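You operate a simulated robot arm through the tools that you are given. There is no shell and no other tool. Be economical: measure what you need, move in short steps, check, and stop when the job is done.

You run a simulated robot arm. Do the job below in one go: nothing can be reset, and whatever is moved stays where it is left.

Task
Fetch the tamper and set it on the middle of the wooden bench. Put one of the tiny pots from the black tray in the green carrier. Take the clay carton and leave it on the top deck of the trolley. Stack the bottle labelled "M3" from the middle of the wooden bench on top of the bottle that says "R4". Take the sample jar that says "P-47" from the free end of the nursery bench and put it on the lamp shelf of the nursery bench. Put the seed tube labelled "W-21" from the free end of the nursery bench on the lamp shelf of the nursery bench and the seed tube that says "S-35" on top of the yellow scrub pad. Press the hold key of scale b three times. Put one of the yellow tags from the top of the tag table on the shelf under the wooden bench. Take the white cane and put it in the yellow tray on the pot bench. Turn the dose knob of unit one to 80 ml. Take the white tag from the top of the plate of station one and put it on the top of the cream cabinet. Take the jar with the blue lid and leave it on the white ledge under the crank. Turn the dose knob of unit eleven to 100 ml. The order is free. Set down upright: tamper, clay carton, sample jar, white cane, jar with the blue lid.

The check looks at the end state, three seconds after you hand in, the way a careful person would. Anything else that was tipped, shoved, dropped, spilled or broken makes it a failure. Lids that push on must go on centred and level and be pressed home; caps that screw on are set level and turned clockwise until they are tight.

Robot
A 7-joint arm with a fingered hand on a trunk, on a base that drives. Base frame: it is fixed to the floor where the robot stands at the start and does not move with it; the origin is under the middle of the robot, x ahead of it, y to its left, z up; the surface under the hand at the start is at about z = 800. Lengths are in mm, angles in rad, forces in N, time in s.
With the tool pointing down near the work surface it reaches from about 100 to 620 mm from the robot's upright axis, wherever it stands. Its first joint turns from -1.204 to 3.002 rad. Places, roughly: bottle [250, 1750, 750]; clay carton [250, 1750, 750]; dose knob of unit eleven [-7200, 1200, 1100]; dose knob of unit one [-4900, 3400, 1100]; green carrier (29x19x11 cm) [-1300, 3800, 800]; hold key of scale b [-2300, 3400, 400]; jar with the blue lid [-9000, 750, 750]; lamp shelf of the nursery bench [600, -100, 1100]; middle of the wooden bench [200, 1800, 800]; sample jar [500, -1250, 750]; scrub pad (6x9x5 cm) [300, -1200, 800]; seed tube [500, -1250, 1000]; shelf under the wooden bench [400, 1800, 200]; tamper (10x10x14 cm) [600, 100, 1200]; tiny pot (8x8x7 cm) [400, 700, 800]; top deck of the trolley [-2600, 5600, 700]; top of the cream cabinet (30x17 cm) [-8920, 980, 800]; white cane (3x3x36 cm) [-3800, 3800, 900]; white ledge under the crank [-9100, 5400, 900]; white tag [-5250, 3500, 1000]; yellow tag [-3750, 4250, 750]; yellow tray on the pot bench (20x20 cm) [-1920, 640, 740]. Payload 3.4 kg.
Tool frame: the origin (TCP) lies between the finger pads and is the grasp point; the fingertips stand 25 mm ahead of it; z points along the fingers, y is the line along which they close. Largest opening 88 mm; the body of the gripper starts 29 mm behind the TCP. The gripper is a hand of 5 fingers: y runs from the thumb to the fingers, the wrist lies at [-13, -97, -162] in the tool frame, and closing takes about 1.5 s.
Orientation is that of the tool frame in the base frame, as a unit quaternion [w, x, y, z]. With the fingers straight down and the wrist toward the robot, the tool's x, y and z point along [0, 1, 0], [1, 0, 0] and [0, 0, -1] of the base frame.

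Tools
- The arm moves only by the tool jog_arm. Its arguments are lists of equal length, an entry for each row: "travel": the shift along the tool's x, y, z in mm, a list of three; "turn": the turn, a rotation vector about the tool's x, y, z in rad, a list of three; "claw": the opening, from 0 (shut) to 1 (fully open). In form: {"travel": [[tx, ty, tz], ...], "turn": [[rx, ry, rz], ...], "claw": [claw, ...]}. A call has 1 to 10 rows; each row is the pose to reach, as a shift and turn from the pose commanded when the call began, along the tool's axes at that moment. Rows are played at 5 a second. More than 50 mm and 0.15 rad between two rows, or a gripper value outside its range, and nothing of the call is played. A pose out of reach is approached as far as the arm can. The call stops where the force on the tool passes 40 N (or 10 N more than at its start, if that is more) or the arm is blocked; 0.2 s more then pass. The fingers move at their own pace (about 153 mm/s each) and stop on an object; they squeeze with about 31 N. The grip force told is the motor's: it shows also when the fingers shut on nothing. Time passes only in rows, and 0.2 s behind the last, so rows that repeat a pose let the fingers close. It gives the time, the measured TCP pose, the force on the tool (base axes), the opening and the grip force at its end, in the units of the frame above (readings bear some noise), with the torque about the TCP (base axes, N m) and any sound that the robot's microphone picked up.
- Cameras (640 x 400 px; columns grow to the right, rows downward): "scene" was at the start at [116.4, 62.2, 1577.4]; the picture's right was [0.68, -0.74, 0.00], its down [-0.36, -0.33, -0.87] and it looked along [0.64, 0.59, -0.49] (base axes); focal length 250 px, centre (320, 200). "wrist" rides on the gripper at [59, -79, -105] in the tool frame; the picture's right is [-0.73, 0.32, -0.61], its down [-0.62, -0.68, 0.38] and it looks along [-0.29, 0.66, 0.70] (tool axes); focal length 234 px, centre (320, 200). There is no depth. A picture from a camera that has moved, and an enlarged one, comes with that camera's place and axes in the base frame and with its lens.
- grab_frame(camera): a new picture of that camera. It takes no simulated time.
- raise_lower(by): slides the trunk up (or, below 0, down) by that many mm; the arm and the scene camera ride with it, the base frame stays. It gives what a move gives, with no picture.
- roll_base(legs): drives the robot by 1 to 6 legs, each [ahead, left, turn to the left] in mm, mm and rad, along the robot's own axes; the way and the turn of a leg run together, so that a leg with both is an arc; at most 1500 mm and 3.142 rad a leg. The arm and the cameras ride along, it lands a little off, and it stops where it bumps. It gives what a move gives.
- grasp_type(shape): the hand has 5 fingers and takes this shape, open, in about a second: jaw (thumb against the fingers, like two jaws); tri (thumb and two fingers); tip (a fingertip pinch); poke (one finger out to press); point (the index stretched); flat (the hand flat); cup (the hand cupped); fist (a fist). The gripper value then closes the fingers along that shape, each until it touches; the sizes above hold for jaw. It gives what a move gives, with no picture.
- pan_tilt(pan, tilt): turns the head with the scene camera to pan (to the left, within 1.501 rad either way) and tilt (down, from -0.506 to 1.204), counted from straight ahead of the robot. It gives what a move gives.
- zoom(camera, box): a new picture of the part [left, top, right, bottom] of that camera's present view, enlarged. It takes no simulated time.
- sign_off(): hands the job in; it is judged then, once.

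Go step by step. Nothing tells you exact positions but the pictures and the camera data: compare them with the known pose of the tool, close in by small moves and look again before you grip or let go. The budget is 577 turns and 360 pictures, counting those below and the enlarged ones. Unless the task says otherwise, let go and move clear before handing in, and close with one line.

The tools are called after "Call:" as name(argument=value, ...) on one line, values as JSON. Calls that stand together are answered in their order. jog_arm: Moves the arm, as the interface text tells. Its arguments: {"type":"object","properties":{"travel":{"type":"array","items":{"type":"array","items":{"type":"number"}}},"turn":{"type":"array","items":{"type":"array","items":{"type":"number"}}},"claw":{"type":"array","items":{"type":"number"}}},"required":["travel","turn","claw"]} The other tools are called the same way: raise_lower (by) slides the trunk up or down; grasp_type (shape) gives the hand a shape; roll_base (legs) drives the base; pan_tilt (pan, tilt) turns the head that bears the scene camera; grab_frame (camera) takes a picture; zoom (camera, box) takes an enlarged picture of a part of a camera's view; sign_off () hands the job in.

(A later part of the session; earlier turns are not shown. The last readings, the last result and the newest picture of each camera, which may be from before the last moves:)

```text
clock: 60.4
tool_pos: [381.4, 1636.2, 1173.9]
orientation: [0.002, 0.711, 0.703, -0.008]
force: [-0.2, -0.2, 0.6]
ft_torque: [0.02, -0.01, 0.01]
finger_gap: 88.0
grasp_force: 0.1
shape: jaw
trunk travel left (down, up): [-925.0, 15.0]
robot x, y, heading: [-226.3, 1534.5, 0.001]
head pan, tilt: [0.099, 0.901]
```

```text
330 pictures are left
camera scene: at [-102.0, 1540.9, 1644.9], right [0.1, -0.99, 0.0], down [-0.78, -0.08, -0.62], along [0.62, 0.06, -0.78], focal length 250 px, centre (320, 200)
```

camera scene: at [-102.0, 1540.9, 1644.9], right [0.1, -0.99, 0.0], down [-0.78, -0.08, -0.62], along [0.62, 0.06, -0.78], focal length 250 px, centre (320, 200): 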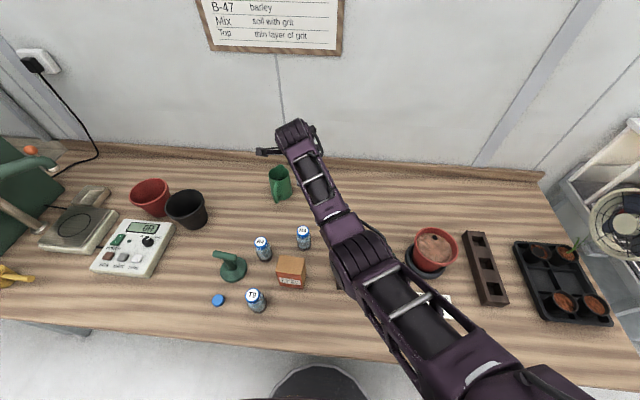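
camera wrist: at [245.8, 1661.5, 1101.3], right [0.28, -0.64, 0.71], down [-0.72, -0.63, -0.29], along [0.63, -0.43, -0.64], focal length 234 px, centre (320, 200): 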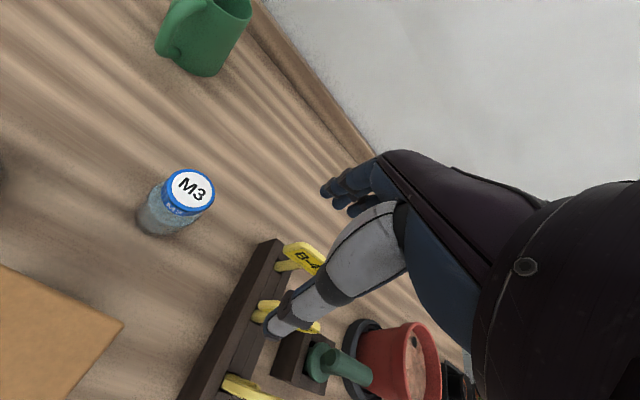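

Joint 1 appears to sit at its right limit (-1.2), so targets should lie to the robot's left. I'll turn the base right by 0.6 rad so bottles are ahead-left.

Call:
roll_base(legs=[[0, 0, -0.6]])

Call:
jog_arm(travel=[[25, -20, -15], [50, -40, -30], [75, -60, -45], [100, -80, -60], [125, -100, -75], [150, -120, -90], [180, -135, -100]], turn=[[0, 0, 0], [0, 0, 0], [0, 0, 0], [0, 0, 0], [0, 0, 0], [0, 0, 0], [0, 0, 0]], claw=[1, 1, 1, 1, 1, 1, 1])

```text
clock: 62.4
tool_pos: [333.2, 1274.3, 1174.3]
orientation: [0.0, 0.888, 0.46, -0.008]
force: [-0.4, 0.4, 0.1]
ft_torque: [-0.01, 0.01, 0.0]
finger_gap: 88.1
grasp_force: 0.0
shape: jaw
trunk travel left (down, up): [-925.0, 15.0]
robot x, y, heading: [-224.7, 1532.9, -0.603]
head pan, tilt: [0.099, 0.901]
```

```text
clock: 64.0
tool_pos: [308.7, 1468.9, 1267.9]
orientation: [-0.003, 0.888, 0.46, -0.007]
force: [-0.5, -0.6, -0.8]
ft_torque: [-0.01, 0.02, -0.01]
finger_gap: 87.7
grasp_force: 0.1
shape: jaw
out of reach, approached as far as the arm can: row 1, 2, 3, 4, 6, 7
trunk travel left (down, up): [-925.0, 15.0]
robot x, y, heading: [-225.7, 1535.1, -0.604]
head pan, tilt: [0.099, 0.901]
```

Call:
jog_arm(travel=[[23, -11, 0], [46, -22, 20], [69, -33, 40], [92, -44, 60], [115, -55, 80], [138, -66, 110], [161, -77, 140]], turn=[[0, 0, -0.12], [0, 0, -0.24], [0, 0, -0.36], [0, 0, -0.48], [0, 0, -0.6], [0, 0, -0.7], [0, 0, -0.8]], claw=[1, 1, 1, 1, 1, 1, 1])

Call:
grab_frame(camera="wrist")

Call:
pan_tilt(pan=0.75, tilt=0.8)

Call:
grab_frame(camera="scene")

```text
clock: 65.6
tool_pos: [300.4, 1542.3, 1159.2]
orientation: [-0.004, 0.666, 0.746, -0.007]
force: [1.2, 1.3, -0.2]
ft_torque: [-0.02, -0.01, -0.03]
finger_gap: 88.0
grasp_force: 0.0
shape: jaw
out of reach, approached as far as the arm can: row 1, 2, 3, 4, 5, 6, 7
trunk travel left (down, up): [-925.0, 15.0]
robot x, y, heading: [-226.1, 1532.6, -0.605]
head pan, tilt: [0.099, 0.901]
```

```text
329 pictures are left
camera wrist: at [215.9, 1592.4, 1266.3], right [0.41, -0.68, 0.6], down [-0.61, -0.7, -0.37], along [0.67, -0.22, -0.71], focal length 234 px, centre (320, 200)
```

wrist: 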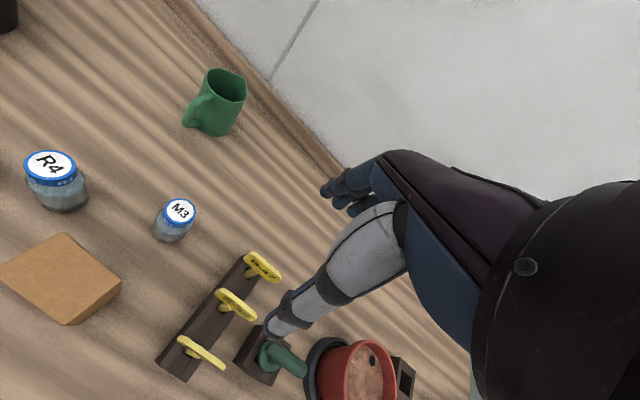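

```text
clock: 66.6
tool_pos: [300.0, 1543.5, 1160.0]
orientation: [-0.004, 0.667, 0.745, -0.007]
force: [-1.2, 0.1, 0.3]
ft_torque: [-0.02, 0.01, 0.04]
finger_gap: 88.1
grasp_force: 0.0
shape: jaw
trunk travel left (down, up): [-925.0, 15.0]
robot x, y, heading: [-225.9, 1532.1, -0.606]
head pan, tilt: [0.75, 0.799]
```

```text
328 pictures are left
camera scene: at [-106.2, 1517.2, 1652.8], right [0.15, -0.99, 0.0], down [-0.71, -0.11, -0.7], along [0.69, 0.1, -0.72], focal length 250 px, centre (320, 200)
```

scene: 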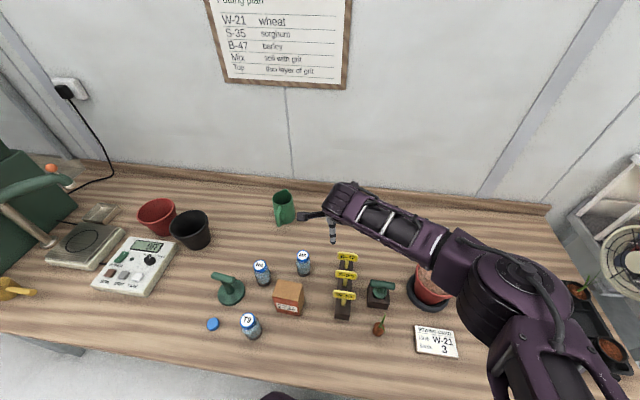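

Call:
jog_arm(travel=[[25, 0, 0], [50, 0, 0], [75, 0, 0], [100, 0, 0], [100, 0, 0]], turn=[[0, 0, 0], [0, 0, 0], [0, 0, 0], [0, 0, 0], [0, 0, 0]], claw=[1, 1, 1, 1, 1])

```text
clock: 67.8
tool_pos: [269.5, 1580.7, 1151.7]
orientation: [-0.003, 0.666, 0.746, -0.008]
force: [-1.4, 0.2, 0.1]
ft_torque: [-0.01, -0.03, -0.01]
finger_gap: 87.9
grasp_force: 0.1
shape: jaw
out of reach, approached as far as the arm can: row 1, 2, 3, 4, 5
trunk travel left (down, up): [-925.0, 15.0]
robot x, y, heading: [-229.4, 1531.6, -0.601]
head pan, tilt: [0.75, 0.799]
```

Call:
jog_arm(travel=[[10, 10, 0], [20, 20, 0], [30, 30, 0], [40, 40, 0], [60, 50, 0]], turn=[[0, 0, 0.1], [0, 0, 0.2], [0, 0, 0.3], [0, 0, 0.4], [0, 0, 0.5]], claw=[1, 1, 1, 1, 1])

```text
clock: 69.0
tool_pos: [261.3, 1538.4, 1118.9]
orientation: [-0.004, 0.827, 0.562, -0.001]
force: [-0.8, 0.2, 0.2]
ft_torque: [-0.03, -0.02, -0.01]
finger_gap: 87.7
grasp_force: 0.1
shape: jaw
out of reach, approached as far as the arm can: row 1, 2, 3, 4, 5
trunk travel left (down, up): [-925.0, 15.0]
robot x, y, heading: [-226.6, 1533.1, -0.601]
head pan, tilt: [0.75, 0.799]
```

Call:
pan_tilt(pan=-0.3, tilt=1.2)

Call:
grab_frame(camera="scene")

```text
clock: 70.3
tool_pos: [262.1, 1538.3, 1118.4]
orientation: [-0.006, 0.827, 0.562, 0.0]
force: [0.8, -0.2, 0.4]
ft_torque: [0.0, 0.02, 0.05]
finger_gap: 87.9
grasp_force: 0.1
shape: jaw
trunk travel left (down, up): [-925.0, 15.0]
robot x, y, heading: [-229.3, 1531.6, -0.602]
head pan, tilt: [-0.3, 1.201]
```

```text
327 pictures are left
camera scene: at [-151.3, 1461.6, 1625.1], right [-0.78, -0.62, 0.0], down [-0.58, 0.73, -0.36], along [0.22, -0.28, -0.93], focal length 250 px, centre (320, 200)
```

scene: 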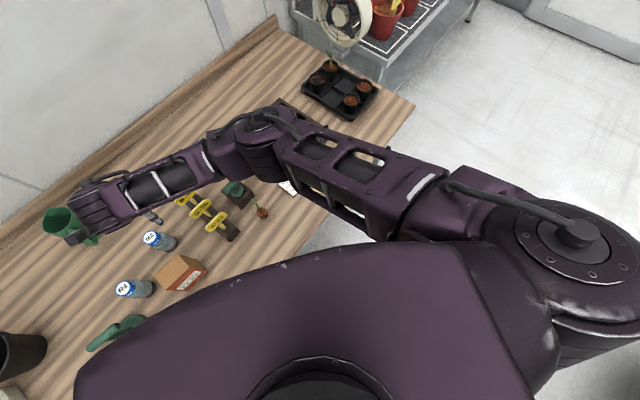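

The arm is a right-side arm with its shoulder at robot-frame (79,-255), and my commands overshot its reach. I'll walk back toward the known-good start posture in steps.

Call:
jog_arm(travel=[[-32, -10, -30], [-64, -20, -60], [-96, -30, -90], [-128, -40, -120], [-160, -50, -150]], turn=[[0, 0, 0.04], [0, 0, 0.08], [0, 0, 0.12], [0, 0, 0.16], [0, 0, 0.2]], claw=[1, 1, 1, 1, 1])

```text
clock: 71.5
tool_pos: [154.0, 1409.6, 1274.9]
orientation: [-0.001, 0.882, 0.471, -0.007]
force: [-0.8, -0.2, -0.4]
ft_torque: [0.03, 0.03, 0.02]
finger_gap: 87.8
grasp_force: 0.1
shape: jaw
trunk travel left (down, up): [-925.0, 15.0]
robot x, y, heading: [-228.9, 1534.9, -0.599]
head pan, tilt: [-0.3, 1.201]
```

Commands are relative to the reached pose, good. The arm is now folded at robot-frame (387,113). I'll turn the base back to face the bench and use the trunk for vertical moves from now on.

Call:
roll_base(legs=[[0, 0, 0.6], [0, 25, 0]])

Call:
jog_arm(travel=[[0, 40, 0], [0, 80, 0], [0, 120, 0], [0, 160, 0], [0, 190, 0]], turn=[[0, 0, 0], [0, 0, 0], [0, 0, 0], [0, 0, 0], [0, 0, 0]], claw=[1, 1, 1, 1, 1])

```text
clock: 74.0
tool_pos: [162.4, 1663.4, 1275.4]
orientation: [0.001, 0.707, 0.707, -0.005]
force: [0.7, -0.7, 0.3]
ft_torque: [0.06, 0.01, 0.01]
finger_gap: 87.9
grasp_force: 0.1
shape: jaw
trunk travel left (down, up): [-925.0, 15.0]
robot x, y, heading: [-228.5, 1557.9, -0.012]
head pan, tilt: [-0.3, 1.201]
```

```text
clock: 75.2
tool_pos: [352.8, 1667.2, 1271.1]
orientation: [0.001, 0.708, 0.707, -0.008]
force: [-0.6, -1.1, -0.6]
ft_torque: [0.0, 0.01, 0.01]
finger_gap: 87.7
grasp_force: 0.0
shape: jaw
trunk travel left (down, up): [-925.0, 15.0]
robot x, y, heading: [-226.2, 1555.3, -0.011]
head pan, tilt: [-0.3, 1.201]
```

Call:
jog_arm(travel=[[-16, 14, 0]], turn=[[0, 0, 0]], claw=[1])

Call:
raise_lower(by=-270)

Call:
grab_frame(camera="wrist")

Call:
pan_tilt(pan=0.3, tilt=0.8)

Call:
grab_frame(camera="scene")

```text
clock: 75.6
tool_pos: [367.3, 1651.8, 1270.3]
orientation: [0.001, 0.707, 0.707, -0.008]
force: [0.4, 0.2, -0.1]
ft_torque: [0.01, 0.02, 0.02]
finger_gap: 88.0
grasp_force: 0.0
shape: jaw
trunk travel left (down, up): [-925.0, 15.0]
robot x, y, heading: [-222.7, 1556.8, -0.019]
head pan, tilt: [-0.3, 1.201]
```

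```text
clock: 78.3
tool_pos: [366.6, 1652.2, 1001.9]
orientation: [0.002, 0.707, 0.707, -0.009]
force: [-0.5, -0.2, -0.4]
ft_torque: [0.02, 0.03, 0.01]
finger_gap: 87.8
grasp_force: 0.1
shape: jaw
trunk travel left (down, up): [-655.0, 285.0]
robot x, y, heading: [-227.5, 1555.5, -0.015]
head pan, tilt: [-0.3, 1.201]
```

```text
326 pictures are left
camera wrist: at [287.1, 1713.2, 1107.6], right [0.33, -0.72, 0.61], down [-0.69, -0.63, -0.37], along [0.65, -0.3, -0.7], focal length 234 px, centre (320, 200)
```

wrist: 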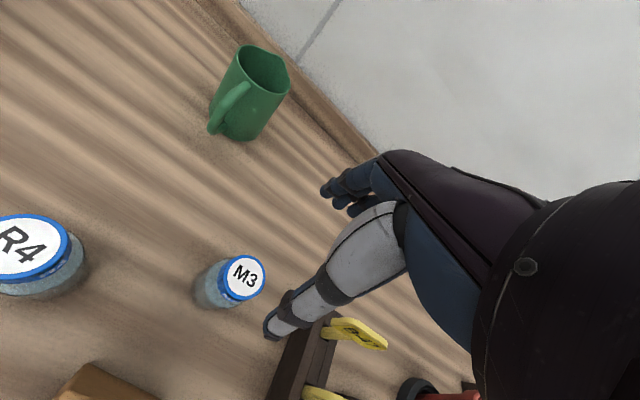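

```text
clock: 79.3
tool_pos: [366.0, 1653.0, 1000.4]
orientation: [0.001, 0.708, 0.706, -0.009]
force: [0.3, 0.3, 0.2]
ft_torque: [-0.02, -0.02, 0.01]
finger_gap: 87.9
grasp_force: 0.0
shape: jaw
trunk travel left (down, up): [-655.0, 285.0]
robot x, y, heading: [-228.1, 1561.8, -0.018]
head pan, tilt: [0.3, 0.799]
```

```text
325 pictures are left
camera scene: at [-99.4, 1580.7, 1382.8], right [0.28, -0.96, 0.0], down [-0.69, -0.2, -0.7], along [0.67, 0.2, -0.72], focal length 250 px, centre (320, 200)
```

scene: 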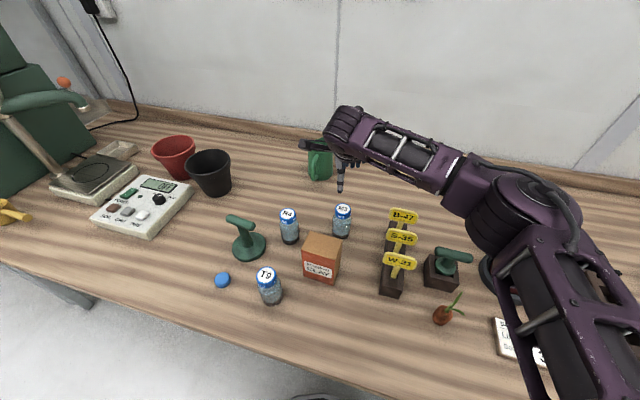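

Call:
jog_arm(travel=[[-4, -1, 0]], turn=[[0, 0, 0]], claw=[1])

Call:
raise_lower(by=-120)

Call:
grab_frame(camera="wrist")

Call:
zoom(camera="scene", box=[260, 80, 480, 240])

```text
clock: 79.7
tool_pos: [364.7, 1648.8, 1000.1]
orientation: [0.001, 0.706, 0.708, -0.009]
force: [-0.2, -0.1, 0.2]
ft_torque: [0.03, -0.01, 0.01]
finger_gap: 88.1
grasp_force: 0.1
shape: jaw
trunk travel left (down, up): [-655.0, 285.0]
robot x, y, heading: [-226.2, 1559.8, -0.017]
head pan, tilt: [0.3, 0.799]
```

```text
clock: 81.2
tool_pos: [363.5, 1649.0, 880.9]
orientation: [0.001, 0.708, 0.707, -0.008]
force: [0.5, 0.2, -0.5]
ft_torque: [0.0, 0.04, 0.01]
finger_gap: 87.8
grasp_force: 0.0
shape: jaw
trunk travel left (down, up): [-535.0, 405.0]
robot x, y, heading: [-227.7, 1562.3, -0.021]
head pan, tilt: [0.3, 0.799]
```

```text
324 pictures are left
camera wrist: at [285.5, 1709.5, 987.3], right [0.33, -0.72, 0.61], down [-0.69, -0.63, -0.37], along [0.65, -0.3, -0.7], focal length 234 px, centre (320, 200)
```

wrist: 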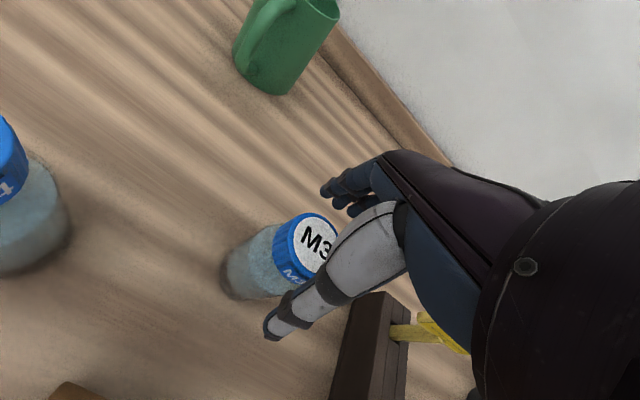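

```text
2.50 times, centred on (370, 160) of scene
camera zoom: at [-99.5, 1580.8, 1262.8], right [0.28, -0.96, 0.0], down [-0.69, -0.2, -0.7], along [0.67, 0.2, -0.72], focal length 626 px, centre (195, 300)
```

zoom: 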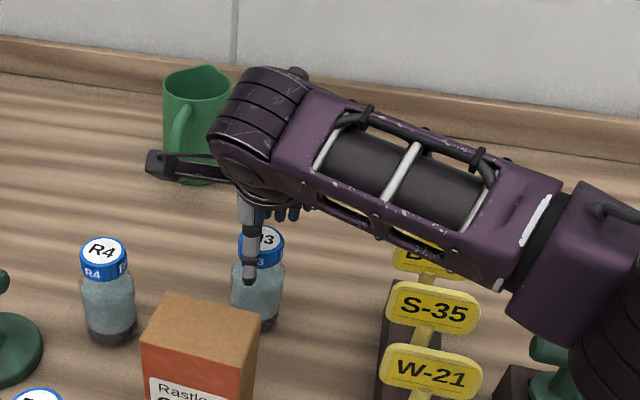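

Call:
jog_arm(travel=[[1, 5, 0]], turn=[[0, 0, 0]], claw=[1])

Call:
raise_lower(by=-38)

Call:
grab_frame(camera="wrist")

```text
clock: 81.6
tool_pos: [368.9, 1650.4, 882.4]
orientation: [0.001, 0.708, 0.706, -0.008]
force: [0.4, -1.0, -0.2]
ft_torque: [0.0, 0.0, -0.01]
finger_gap: 87.9
grasp_force: 0.0
shape: jaw
trunk travel left (down, up): [-535.0, 405.0]
robot x, y, heading: [-228.3, 1558.7, -0.015]
head pan, tilt: [0.3, 0.799]
```

```text
clock: 82.4
tool_pos: [369.3, 1648.7, 843.5]
orientation: [0.002, 0.708, 0.706, -0.008]
force: [-1.8, -0.2, -0.3]
ft_torque: [0.02, -0.01, -0.01]
finger_gap: 87.9
grasp_force: 0.1
shape: jaw
trunk travel left (down, up): [-497.0, 443.0]
robot x, y, heading: [-229.5, 1555.5, -0.015]
head pan, tilt: [0.3, 0.799]
```

```text
322 pictures are left
camera wrist: at [290.2, 1710.3, 949.8], right [0.33, -0.72, 0.61], down [-0.69, -0.63, -0.37], along [0.65, -0.3, -0.7], focal length 234 px, centre (320, 200)
```

wrist: 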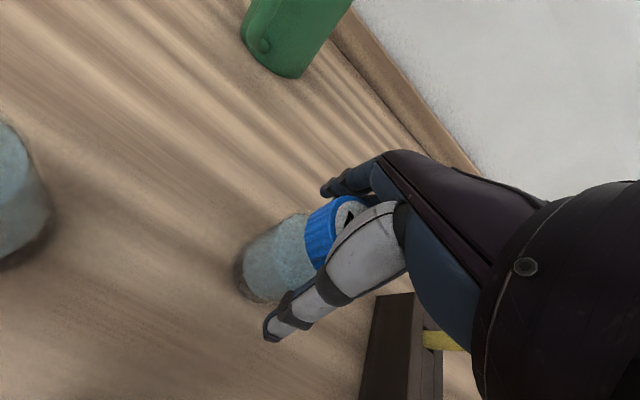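

Thumb and fingers straddle the M3 bottle. Closing and lifting with the trunk.

Call:
jog_arm(travel=[[0, 0, 0], [0, 0, 0], [0, 0, 0], [0, 0, 0], [0, 0, 0], [0, 0, 0], [0, 0, 0], [0, 0, 0]], turn=[[0, 0, 0], [0, 0, 0], [0, 0, 0], [0, 0, 0], [0, 0, 0], [0, 0, 0], [0, 0, 0], [0, 0, 0]], claw=[0.6, 0.3, 0, 0, 0, 0, 0, 0])

Call:
raise_lower(by=180)

Call:
grab_frame(camera="scene")

```text
clock: 84.2
tool_pos: [369.3, 1649.9, 844.2]
orientation: [0.001, 0.708, 0.706, -0.008]
force: [-0.5, 0.7, -0.2]
ft_torque: [0.02, 0.06, -0.01]
finger_gap: 48.2
grasp_force: 31.1
shape: jaw
trunk travel left (down, up): [-497.0, 443.0]
robot x, y, heading: [-228.6, 1560.8, -0.015]
head pan, tilt: [0.3, 0.799]
```

```text
clock: 86.2
tool_pos: [368.1, 1649.9, 1022.8]
orientation: [0.001, 0.708, 0.707, -0.009]
force: [0.1, -0.8, -3.1]
ft_torque: [0.01, -0.01, 0.04]
finger_gap: 48.3
grasp_force: 31.4
shape: jaw
trunk travel left (down, up): [-677.0, 263.0]
robot x, y, heading: [-226.6, 1558.7, -0.013]
head pan, tilt: [0.3, 0.799]
```

```text
321 pictures are left
camera scene: at [-98.7, 1580.9, 1404.7], right [0.28, -0.96, 0.0], down [-0.69, -0.2, -0.7], along [0.67, 0.2, -0.72], focal length 250 px, centre (320, 200)
```

scene: 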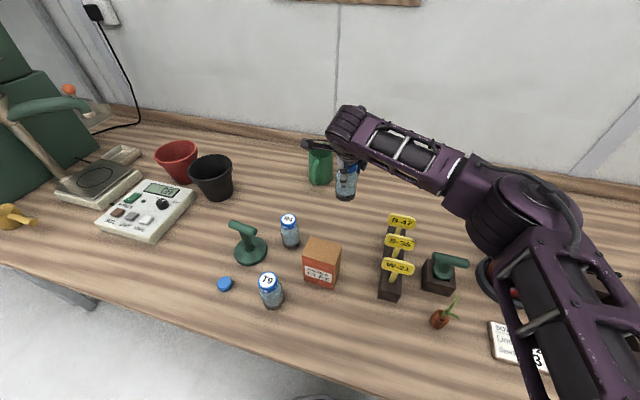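

Call:
roll_base(legs=[[0, 140, 0.015]])

Call:
grab_frame(camera="wrist")

Call:
grab_frame(camera="scene")

```text
clock: 87.6
tool_pos: [367.9, 1801.2, 1023.1]
orientation: [0.001, 0.701, 0.713, -0.009]
force: [-0.1, -0.4, -2.6]
ft_torque: [-0.02, 0.01, -0.01]
finger_gap: 48.4
grasp_force: 31.1
shape: jaw
trunk travel left (down, up): [-677.0, 263.0]
robot x, y, heading: [-225.6, 1699.7, 0.006]
head pan, tilt: [0.3, 0.799]
```

```text
320 pictures are left
camera wrist: at [289.3, 1860.7, 1129.4], right [0.34, -0.71, 0.61], down [-0.68, -0.64, -0.37], along [0.65, -0.29, -0.7], focal length 234 px, centre (320, 200)
```

wrist: 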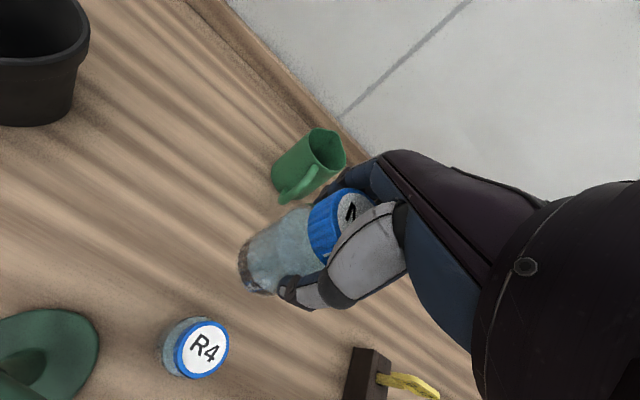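

```text
319 pictures are left
camera scene: at [-98.2, 1725.1, 1404.7], right [0.3, -0.95, 0.0], down [-0.68, -0.21, -0.7], along [0.67, 0.21, -0.72], focal length 250 px, centre (320, 200)
```

scene: 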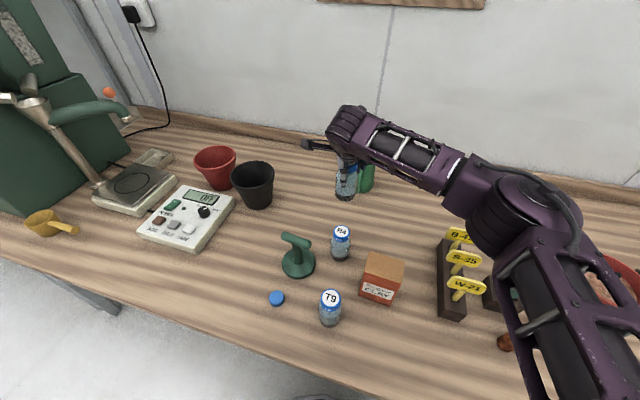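

Call:
jog_arm(travel=[[-4, -30, 0], [-9, -60, 0], [-9, -60, 0]], turn=[[0, 0, 0], [0, 0, 0], [0, 0, 0]], claw=[0, 0, 0])

Call:
raise_lower(by=-40)

Call:
grab_frame(camera="wrist")

Call:
zoom(camera="scene", box=[260, 120, 420, 280])

```text
clock: 88.4
tool_pos: [309.2, 1789.6, 1024.2]
orientation: [0.001, 0.702, 0.712, -0.009]
force: [0.1, -0.2, -2.8]
ft_torque: [-0.02, -0.01, -0.03]
finger_gap: 47.9
grasp_force: 31.4
shape: jaw
trunk travel left (down, up): [-677.0, 263.0]
robot x, y, heading: [-230.8, 1698.6, -0.003]
head pan, tilt: [0.3, 0.799]
```

```text
clock: 89.2
tool_pos: [309.6, 1792.0, 984.2]
orientation: [0.001, 0.702, 0.712, -0.008]
force: [0.3, -0.4, -2.5]
ft_torque: [-0.02, 0.02, 0.02]
finger_gap: 47.9
grasp_force: 31.1
shape: jaw
trunk travel left (down, up): [-637.0, 303.0]
robot x, y, heading: [-225.4, 1701.0, 0.004]
head pan, tilt: [0.3, 0.799]
```

```text
318 pictures are left
camera wrist: at [229.7, 1849.5, 1090.3], right [0.34, -0.71, 0.61], down [-0.68, -0.64, -0.37], along [0.65, -0.29, -0.7], focal length 234 px, centre (320, 200)
```

wrist: 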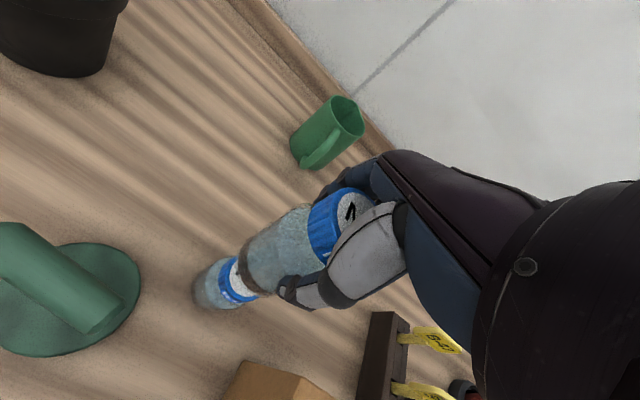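

```text
2.50 times, centred on (340, 200) of scene
camera zoom: at [-98.6, 1724.8, 1364.7], right [0.3, -0.95, 0.0], down [-0.68, -0.21, -0.7], along [0.67, 0.21, -0.72], focal length 626 px, centre (270, 200)
```

zoom: 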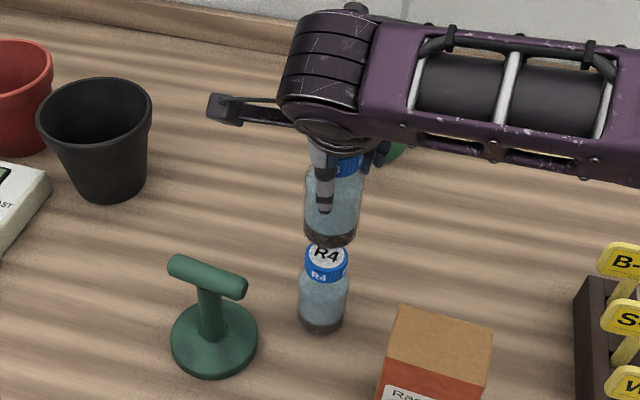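

M3 is aligned above R4 within a couple of mm. Lowering in small steps until contact.

Call:
jog_arm(travel=[[0, 1, 4], [0, 1, 9], [0, 1, 14], [0, 1, 18], [0, 1, 18]], turn=[[0, 0, 0], [0, 0, 0], [0, 0, 0], [0, 0, 0], [0, 0, 0]], claw=[0, 0, 0, 0, 0])

Call:
zoom(camera="scene", box=[290, 160, 390, 260])

Call:
zoom(camera="wrist", box=[160, 180, 340, 320])

```text
clock: 90.4
tool_pos: [310.3, 1792.9, 967.2]
orientation: [0.001, 0.702, 0.712, -0.009]
force: [0.2, 0.3, -2.7]
ft_torque: [0.0, 0.0, 0.0]
finger_gap: 48.3
grasp_force: 30.8
shape: jaw
trunk travel left (down, up): [-637.0, 303.0]
robot x, y, heading: [-226.7, 1697.6, 0.0]
head pan, tilt: [0.3, 0.799]
```

```text
4.00 times, centred on (340, 210) of scene
camera zoom: at [-98.4, 1724.7, 1364.8], right [0.3, -0.95, 0.0], down [-0.68, -0.21, -0.7], along [0.67, 0.21, -0.72], focal length 1001 px, centre (240, 160)
```

zoom: 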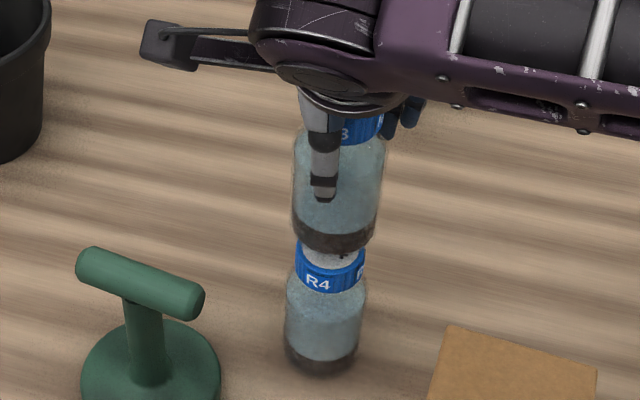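

```text
2.86 times, centred on (250, 250) of wrist
camera zoom: at [231.0, 1850.2, 1072.8], right [0.34, -0.71, 0.61], down [-0.68, -0.64, -0.37], along [0.65, -0.29, -0.7], focal length 669 px, centre (520, 57)
```

zoom: 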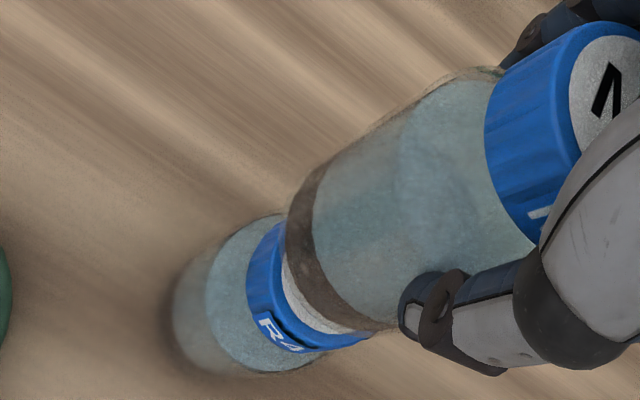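

Call:
jog_arm(travel=[[1.5, 0, 3], [1.5, 0, 5], [1.5, 0, 7], [1.5, 0, 9], [1.5, 0, 9]], turn=[[0, 0, 0], [0, 0, 0], [0, 0, 0], [0, 0, 0], [0, 0, 0]], claw=[0, 0, 0, 0, 0])

Call:
zoom(camera="scene", box=[290, 160, 390, 260])

```text
clock: 91.6
tool_pos: [311.3, 1791.0, 957.7]
orientation: [0.002, 0.701, 0.713, -0.008]
force: [-0.4, 0.2, -3.4]
ft_torque: [-0.02, 0.02, -0.02]
finger_gap: 48.2
grasp_force: 30.9
shape: jaw
trunk travel left (down, up): [-637.0, 303.0]
robot x, y, heading: [-224.9, 1695.8, 0.002]
head pan, tilt: [0.3, 0.799]
```

```text
4.00 times, centred on (340, 210) of scene
camera zoom: at [-98.4, 1724.7, 1364.7], right [0.3, -0.95, 0.0], down [-0.68, -0.21, -0.7], along [0.67, 0.21, -0.72], focal length 1001 px, centre (240, 160)
```

zoom: 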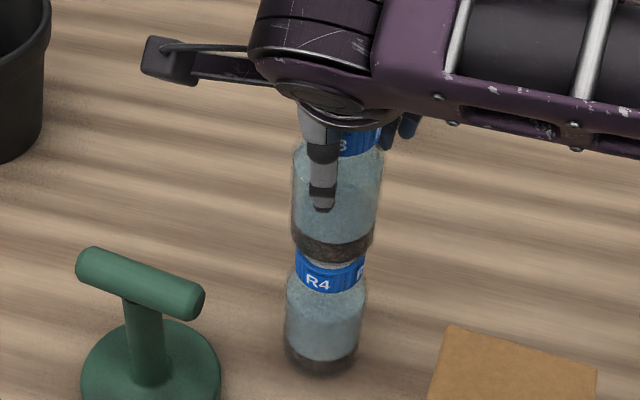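

Call:
jog_arm(travel=[[1, 0, 1.5], [1, 0, 3], [1, 0, 4], [1, 0, 5], [1, 0, 5]], turn=[[0, 0, 0], [0, 0, 0], [0, 0, 0], [0, 0, 0], [0, 0, 0]], claw=[0, 0, 0, 0, 0])

```text
clock: 92.8
tool_pos: [309.4, 1793.8, 955.8]
orientation: [0.001, 0.701, 0.713, -0.006]
force: [1.7, 0.0, 12.9]
ft_torque: [-0.02, -0.14, 0.02]
finger_gap: 48.2
grasp_force: 31.3
shape: jaw
trunk travel left (down, up): [-637.0, 303.0]
robot x, y, heading: [-222.4, 1696.4, 0.0]
head pan, tilt: [0.3, 0.799]
```

Call:
jog_arm(travel=[[0, 0, -1], [0, 0, -2], [0, 0, -2]], turn=[[0, 0, 0], [0, 0, 0], [0, 0, 0]], claw=[0, 0, 0])

Call:
zoom(camera="scene", box=[290, 160, 390, 260])

Call:
zoom(camera="wrist", box=[160, 180, 340, 320])

```text
clock: 93.6
tool_pos: [309.2, 1791.8, 956.2]
orientation: [0.001, 0.701, 0.713, -0.009]
force: [0.7, -0.1, 6.8]
ft_torque: [0.01, -0.03, 0.04]
finger_gap: 48.6
grasp_force: 31.4
shape: jaw
trunk travel left (down, up): [-637.0, 303.0]
robot x, y, heading: [-226.6, 1701.4, -0.0]
head pan, tilt: [0.3, 0.799]
```

```text
4.00 times, centred on (340, 210) of scene
camera zoom: at [-99.9, 1724.5, 1364.9], right [0.3, -0.95, 0.0], down [-0.68, -0.21, -0.7], along [0.67, 0.21, -0.72], focal length 1001 px, centre (240, 160)
```

zoom: 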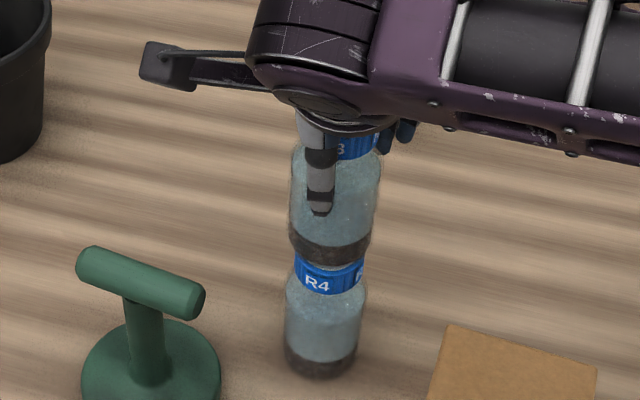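

```text
2.86 times, centred on (250, 250) of wrist
camera zoom: at [229.7, 1851.3, 1060.9], right [0.34, -0.71, 0.61], down [-0.68, -0.64, -0.37], along [0.65, -0.29, -0.7], focal length 669 px, centre (520, 57)
```

zoom: 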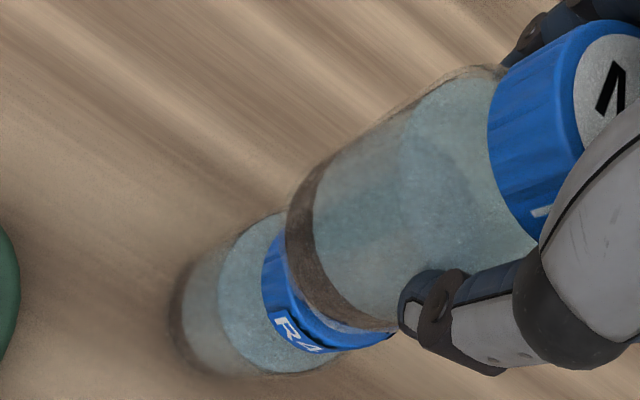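

Stacked well centred. Releasing gently.

Call:
jog_arm(travel=[[0, 0, -1], [0, 0, -1], [0, 0, -1], [0, 0, -1], [0, 0, -1], [0, 0, -1], [0, 0, -1], [0, 0, -1]], turn=[[0, 0, 0], [0, 0, 0], [0, 0, 0], [0, 0, 0], [0, 0, 0], [0, 0, 0], [0, 0, 0], [0, 0, 0]], claw=[0.3, 0.5, 0.6, 0.7, 0.8, 1, 1, 1])

Call:
raise_lower(by=200)

Call:
grab_frame(camera="scene")

```text
clock: 95.4
tool_pos: [310.6, 1792.1, 955.7]
orientation: [0.001, 0.701, 0.713, -0.009]
force: [0.2, -0.2, 0.5]
ft_torque: [0.03, 0.0, -0.01]
finger_gap: 87.7
grasp_force: 0.0
shape: jaw
trunk travel left (down, up): [-637.0, 303.0]
robot x, y, heading: [-226.7, 1701.0, 0.005]
head pan, tilt: [0.3, 0.799]
```

```text
clock: 97.6
tool_pos: [310.4, 1792.0, 1156.4]
orientation: [0.001, 0.701, 0.713, -0.009]
force: [-0.5, -0.8, 0.8]
ft_torque: [-0.01, 0.02, 0.02]
finger_gap: 88.2
grasp_force: 0.1
shape: jaw
trunk travel left (down, up): [-837.0, 103.0]
robot x, y, heading: [-223.7, 1698.6, 0.003]
head pan, tilt: [0.3, 0.799]
```

```text
311 pictures are left
camera scene: at [-98.7, 1724.6, 1564.8], right [0.3, -0.95, 0.0], down [-0.68, -0.21, -0.7], along [0.67, 0.21, -0.72], focal length 250 px, centre (320, 200)
```

scene: 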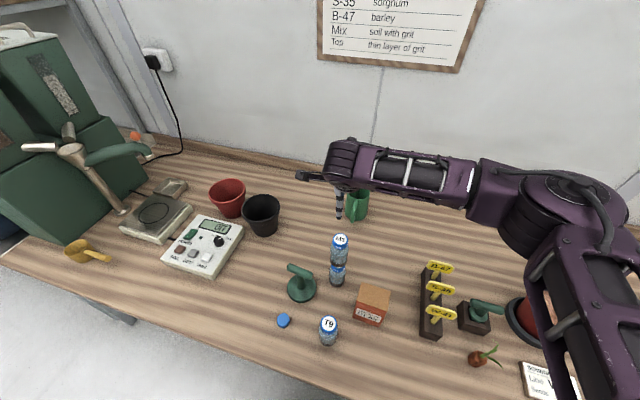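

M3 is stacked on R4. Next is the free end of the nursery bench; I'll retract the arm, back off and drive right along the benches.

Call:
jog_arm(travel=[[4, -40, 0], [8, -80, 0], [12, -120, 0], [16, -160, 0]], turn=[[0, 0, 0], [0, 0, 0], [0, 0, 0], [0, 0, 0]], claw=[1, 1, 1, 1])

Call:
raise_lower(by=100)

Call:
roll_base(legs=[[-130, 0, 0], [0, -1500, 0], [0, -1000, 0]])

Call:
pan_tilt(pan=-0.3, tilt=0.6)

Call:
grab_frame(camera="scene")

```text
clock: 98.6
tool_pos: [147.4, 1807.3, 1159.1]
orientation: [0.002, 0.702, 0.712, -0.009]
force: [0.3, 0.4, 0.3]
ft_torque: [-0.01, -0.07, -0.01]
finger_gap: 87.9
grasp_force: 0.0
shape: jaw
trunk travel left (down, up): [-837.0, 103.0]
robot x, y, heading: [-227.6, 1701.4, 0.005]
head pan, tilt: [0.3, 0.799]
```

```text
clock: 99.9
tool_pos: [150.1, 1805.5, 1259.1]
orientation: [0.001, 0.702, 0.713, -0.009]
force: [0.8, 0.5, 0.2]
ft_torque: [0.03, 0.02, 0.0]
finger_gap: 87.8
grasp_force: 0.0
shape: jaw
trunk travel left (down, up): [-937.0, 3.0]
robot x, y, heading: [-226.3, 1699.5, 0.001]
head pan, tilt: [0.3, 0.799]
```

```text
clock: 113.2
tool_pos: [15.3, -729.7, 1258.0]
orientation: [0.001, 0.702, 0.712, -0.008]
force: [0.5, -0.2, -0.1]
ft_torque: [0.04, 0.01, 0.02]
finger_gap: 87.6
grasp_force: 0.0
shape: jaw
trunk travel left (down, up): [-937.0, 3.0]
robot x, y, heading: [-362.7, -832.6, 0.002]
head pan, tilt: [0.3, 0.799]
```

```text
clock: 114.2
tool_pos: [13.5, -729.7, 1259.1]
orientation: [0.0, 0.702, 0.712, -0.009]
force: [-0.1, 0.3, 0.1]
ft_torque: [0.0, 0.0, 0.02]
finger_gap: 88.2
grasp_force: 0.1
shape: jaw
trunk travel left (down, up): [-937.0, 3.0]
robot x, y, heading: [-361.1, -835.9, 0.002]
head pan, tilt: [-0.3, 0.6]
```

```text
310 pictures are left
camera scene: at [-227.1, -861.3, 1681.7], right [-0.29, -0.96, 0.0], down [-0.54, 0.17, -0.82], along [0.79, -0.24, -0.57], focal length 250 px, centre (320, 200)
```

scene: 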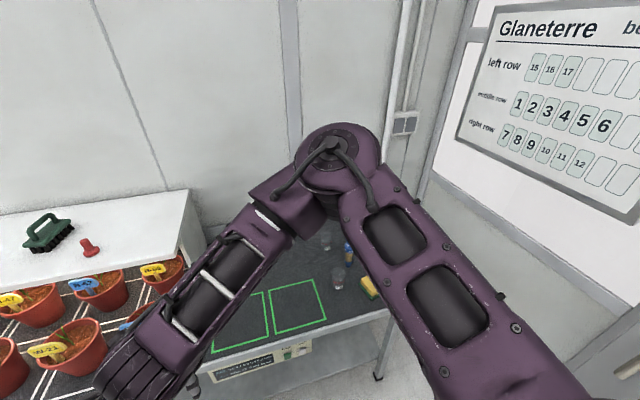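

Call:
roll_base(legs=[[0, -390, 0], [200, 0, 0]])

Call:
pan_tilt(pan=0.1, tilt=0.75)

Call:
grab_frame(camera="scene")

Call:
grab_frame(camera="wrist")

```text
clock: 117.8
tool_pos: [205.6, -1130.0, 1258.9]
orientation: [0.003, 0.705, 0.709, -0.008]
force: [-1.2, -0.4, -0.6]
ft_torque: [-0.01, 0.0, -0.01]
finger_gap: 88.1
grasp_force: 0.2
shape: jaw
trunk travel left (down, up): [-937.0, 3.0]
robot x, y, heading: [-166.7, -1232.7, -0.011]
head pan, tilt: [-0.3, 0.6]
```

```text
clock: 118.7
tool_pos: [208.4, -1129.5, 1257.6]
orientation: [0.0, 0.705, 0.709, -0.009]
force: [0.4, 0.1, -0.4]
ft_torque: [-0.01, -0.04, 0.0]
finger_gap: 87.9
grasp_force: 0.0
shape: jaw
trunk travel left (down, up): [-937.0, 3.0]
robot x, y, heading: [-169.5, -1231.9, -0.011]
head pan, tilt: [0.099, 0.75]
```

```text
309 pictures are left
camera scene: at [-35.2, -1224.7, 1668.8], right [0.09, -1.0, 0.0], down [-0.68, -0.06, -0.73], along [0.73, 0.07, -0.68], focal length 250 px, centre (320, 200)
```

scene: 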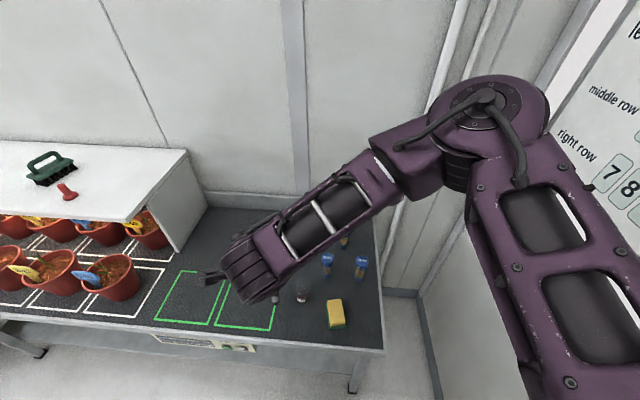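

```text
308 pictures are left
camera wrist: at [129.5, -1070.1, 1364.1], right [0.33, -0.72, 0.61], down [-0.68, -0.63, -0.37], along [0.65, -0.3, -0.7], focal length 234 px, centre (320, 200)
```

wrist: 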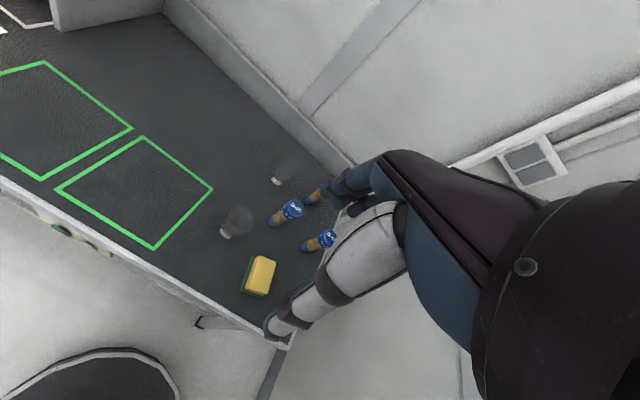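

Call:
zoom(camera="wrist", box=[190, 140, 360, 310])

Call:
zoom(camera="scene", box=[260, 220, 400, 360])

```text
2.35 times, centred on (275, 225) of wrist
camera zoom: at [129.5, -1070.1, 1364.1], right [0.33, -0.72, 0.61], down [-0.68, -0.63, -0.37], along [0.65, -0.3, -0.7], focal length 551 px, centre (426, 141)
```

zoom: 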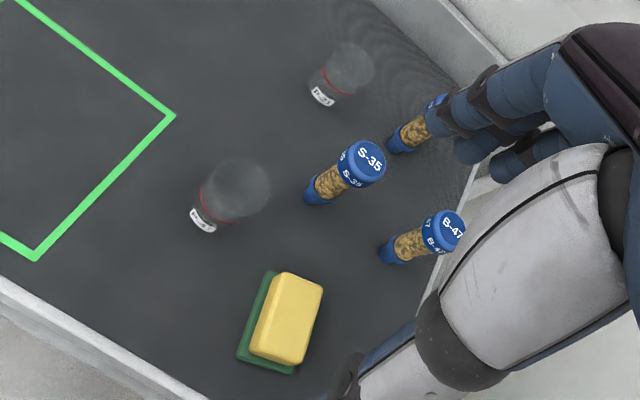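

```text
2.86 times, centred on (330, 290) of scene
camera zoom: at [-35.2, -1224.7, 1668.8], right [0.09, -1.0, 0.0], down [-0.68, -0.06, -0.73], along [0.73, 0.07, -0.68], focal length 715 px, centre (291, -57)
```

zoom: 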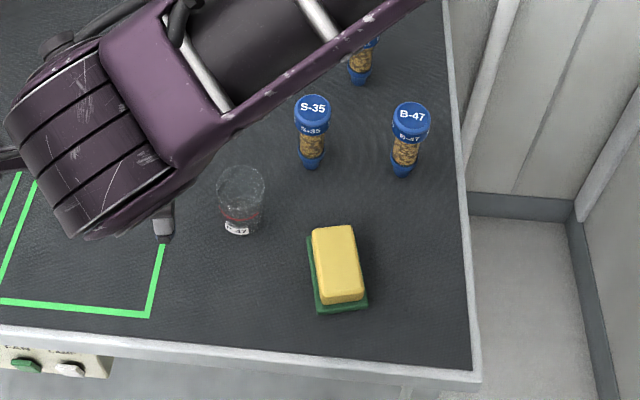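

Glass jar candidate "?-47" is near [382, -1122]. I'll move over it and lower to read labels.

Call:
jog_arm(travel=[[0, 40, 0], [0, 80, 0], [0, 120, 0], [0, 160, 0]], turn=[[0, 0, 0], [0, 0, 0], [0, 0, 0], [0, 0, 0]], claw=[1, 1, 1, 1])

Call:
raise_lower(by=-230)

Call:
grab_frame(camera="wrist")

Call:
grab_frame(camera="scene")

```text
clock: 119.7
tool_pos: [371.3, -1131.2, 1260.9]
orientation: [0.0, 0.706, 0.709, -0.009]
force: [0.1, -1.1, 0.2]
ft_torque: [0.01, -0.04, 0.01]
finger_gap: 87.8
grasp_force: 0.1
shape: jaw
trunk travel left (down, up): [-937.0, 3.0]
robot x, y, heading: [-171.0, -1231.8, -0.009]
head pan, tilt: [0.099, 0.75]
```

```text
clock: 122.1
tool_pos: [369.3, -1129.8, 1031.2]
orientation: [0.001, 0.705, 0.709, -0.009]
force: [0.6, -0.3, 0.7]
ft_torque: [0.02, 0.01, 0.01]
finger_gap: 87.9
grasp_force: 0.0
shape: jaw
trunk travel left (down, up): [-707.0, 233.0]
robot x, y, heading: [-166.1, -1236.1, -0.011]
head pan, tilt: [0.099, 0.75]
```

```text
305 pictures are left
camera wrist: at [289.7, -1070.7, 1137.5], right [0.33, -0.72, 0.61], down [-0.68, -0.63, -0.37], along [0.65, -0.3, -0.7], focal length 234 px, centre (320, 200)
```

wrist: 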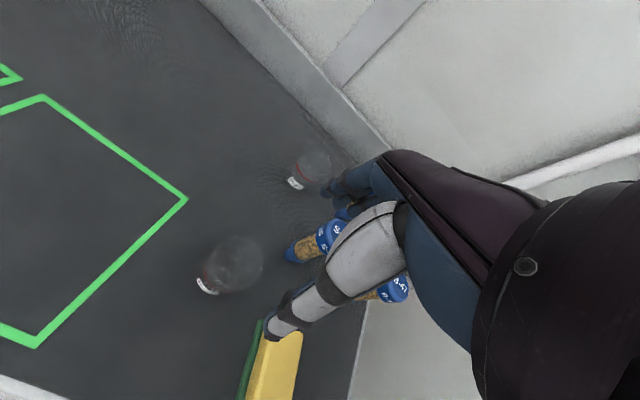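

```text
304 pictures are left
camera scene: at [-36.1, -1224.4, 1438.8], right [0.09, -1.0, 0.0], down [-0.68, -0.06, -0.73], along [0.73, 0.07, -0.68], focal length 250 px, centre (320, 200)
```

scene: 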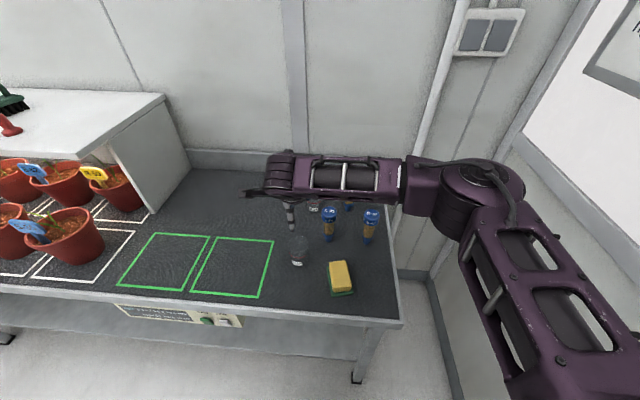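

Call:
zoom(camera="scene", box=[250, 180, 410, 310])

Call:
zoom(camera="wrist", box=[160, 120, 420, 320])

```text
3.08 times, centred on (330, 245) of scene
camera zoom: at [-36.1, -1224.4, 1438.8], right [0.09, -1.0, 0.0], down [-0.68, -0.06, -0.73], along [0.73, 0.07, -0.68], focal length 770 px, centre (289, 62)
```

zoom: 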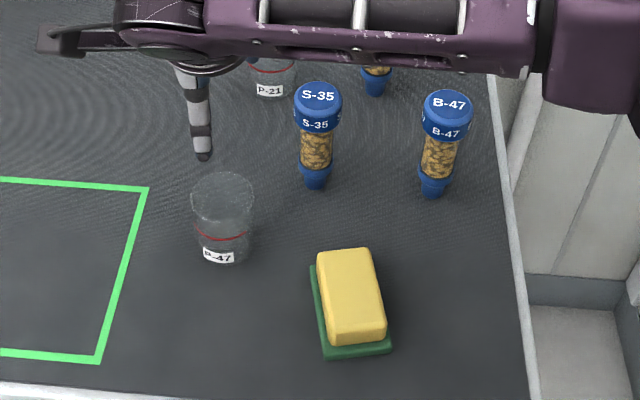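

```text
2.00 times, centred on (290, 220) of wrist
camera zoom: at [289.7, -1070.7, 1137.5], right [0.33, -0.72, 0.61], down [-0.68, -0.63, -0.37], along [0.65, -0.3, -0.7], focal length 468 px, centre (380, 160)
```

zoom: 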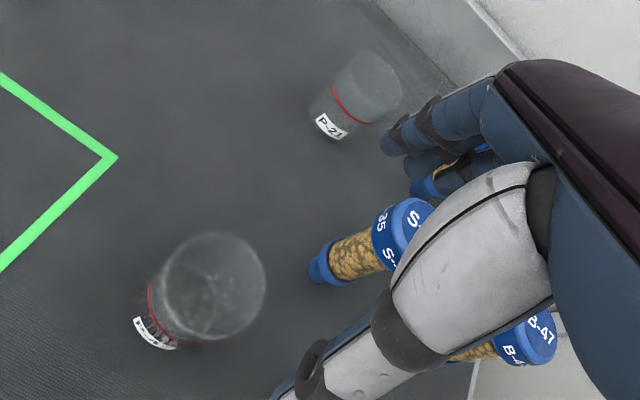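

P-47 is the near jar: rim at about [379, -1124, 885], bench top about z=815. Centre over it and lower by trunk.

Call:
jog_arm(travel=[[6, 10, 0], [6, 10, 0]], turn=[[0, 0, 0], [0, 0, 0]], claw=[1, 1])

Call:
raise_lower(by=-115)

Call:
grab_frame(camera="wrist")

Call:
zoom(camera="scene", box=[250, 120, 410, 250])

```text
clock: 122.7
tool_pos: [378.8, -1125.6, 1032.6]
orientation: [0.001, 0.705, 0.709, -0.009]
force: [0.4, -0.3, -0.3]
ft_torque: [0.04, 0.0, -0.03]
finger_gap: 87.9
grasp_force: 0.0
shape: jaw
trunk travel left (down, up): [-707.0, 233.0]
robot x, y, heading: [-167.7, -1231.2, -0.009]
head pan, tilt: [0.099, 0.75]
```

```text
clock: 124.2
tool_pos: [377.4, -1124.4, 916.9]
orientation: [0.001, 0.705, 0.709, -0.008]
force: [0.2, 0.4, -0.3]
ft_torque: [0.01, 0.01, 0.0]
finger_gap: 87.6
grasp_force: 0.1
shape: jaw
trunk travel left (down, up): [-592.0, 348.0]
robot x, y, heading: [-166.0, -1229.4, -0.007]
head pan, tilt: [0.099, 0.75]
```

```text
301 pictures are left
camera wrist: at [298.7, -1065.2, 1022.7], right [0.33, -0.72, 0.61], down [-0.68, -0.63, -0.37], along [0.65, -0.3, -0.7], focal length 234 px, centre (320, 200)
```

wrist: 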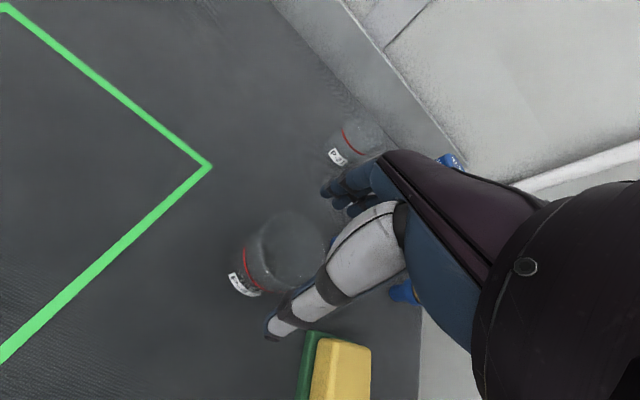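

```text
3.08 times, centred on (330, 185) of scene
camera zoom: at [-36.1, -1224.4, 1323.8], right [0.09, -1.0, 0.0], down [-0.68, -0.06, -0.73], along [0.73, 0.07, -0.68], focal length 770 px, centre (289, 246)
```

zoom: 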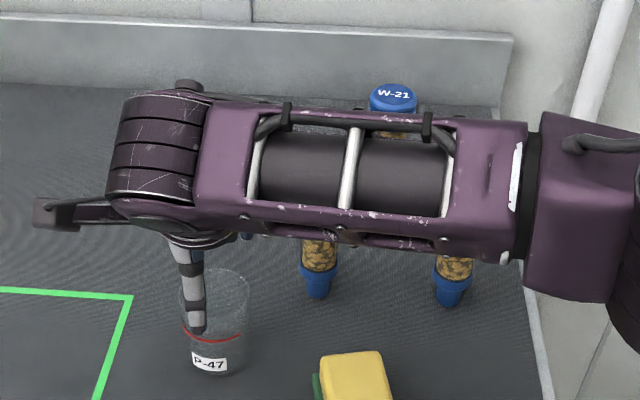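

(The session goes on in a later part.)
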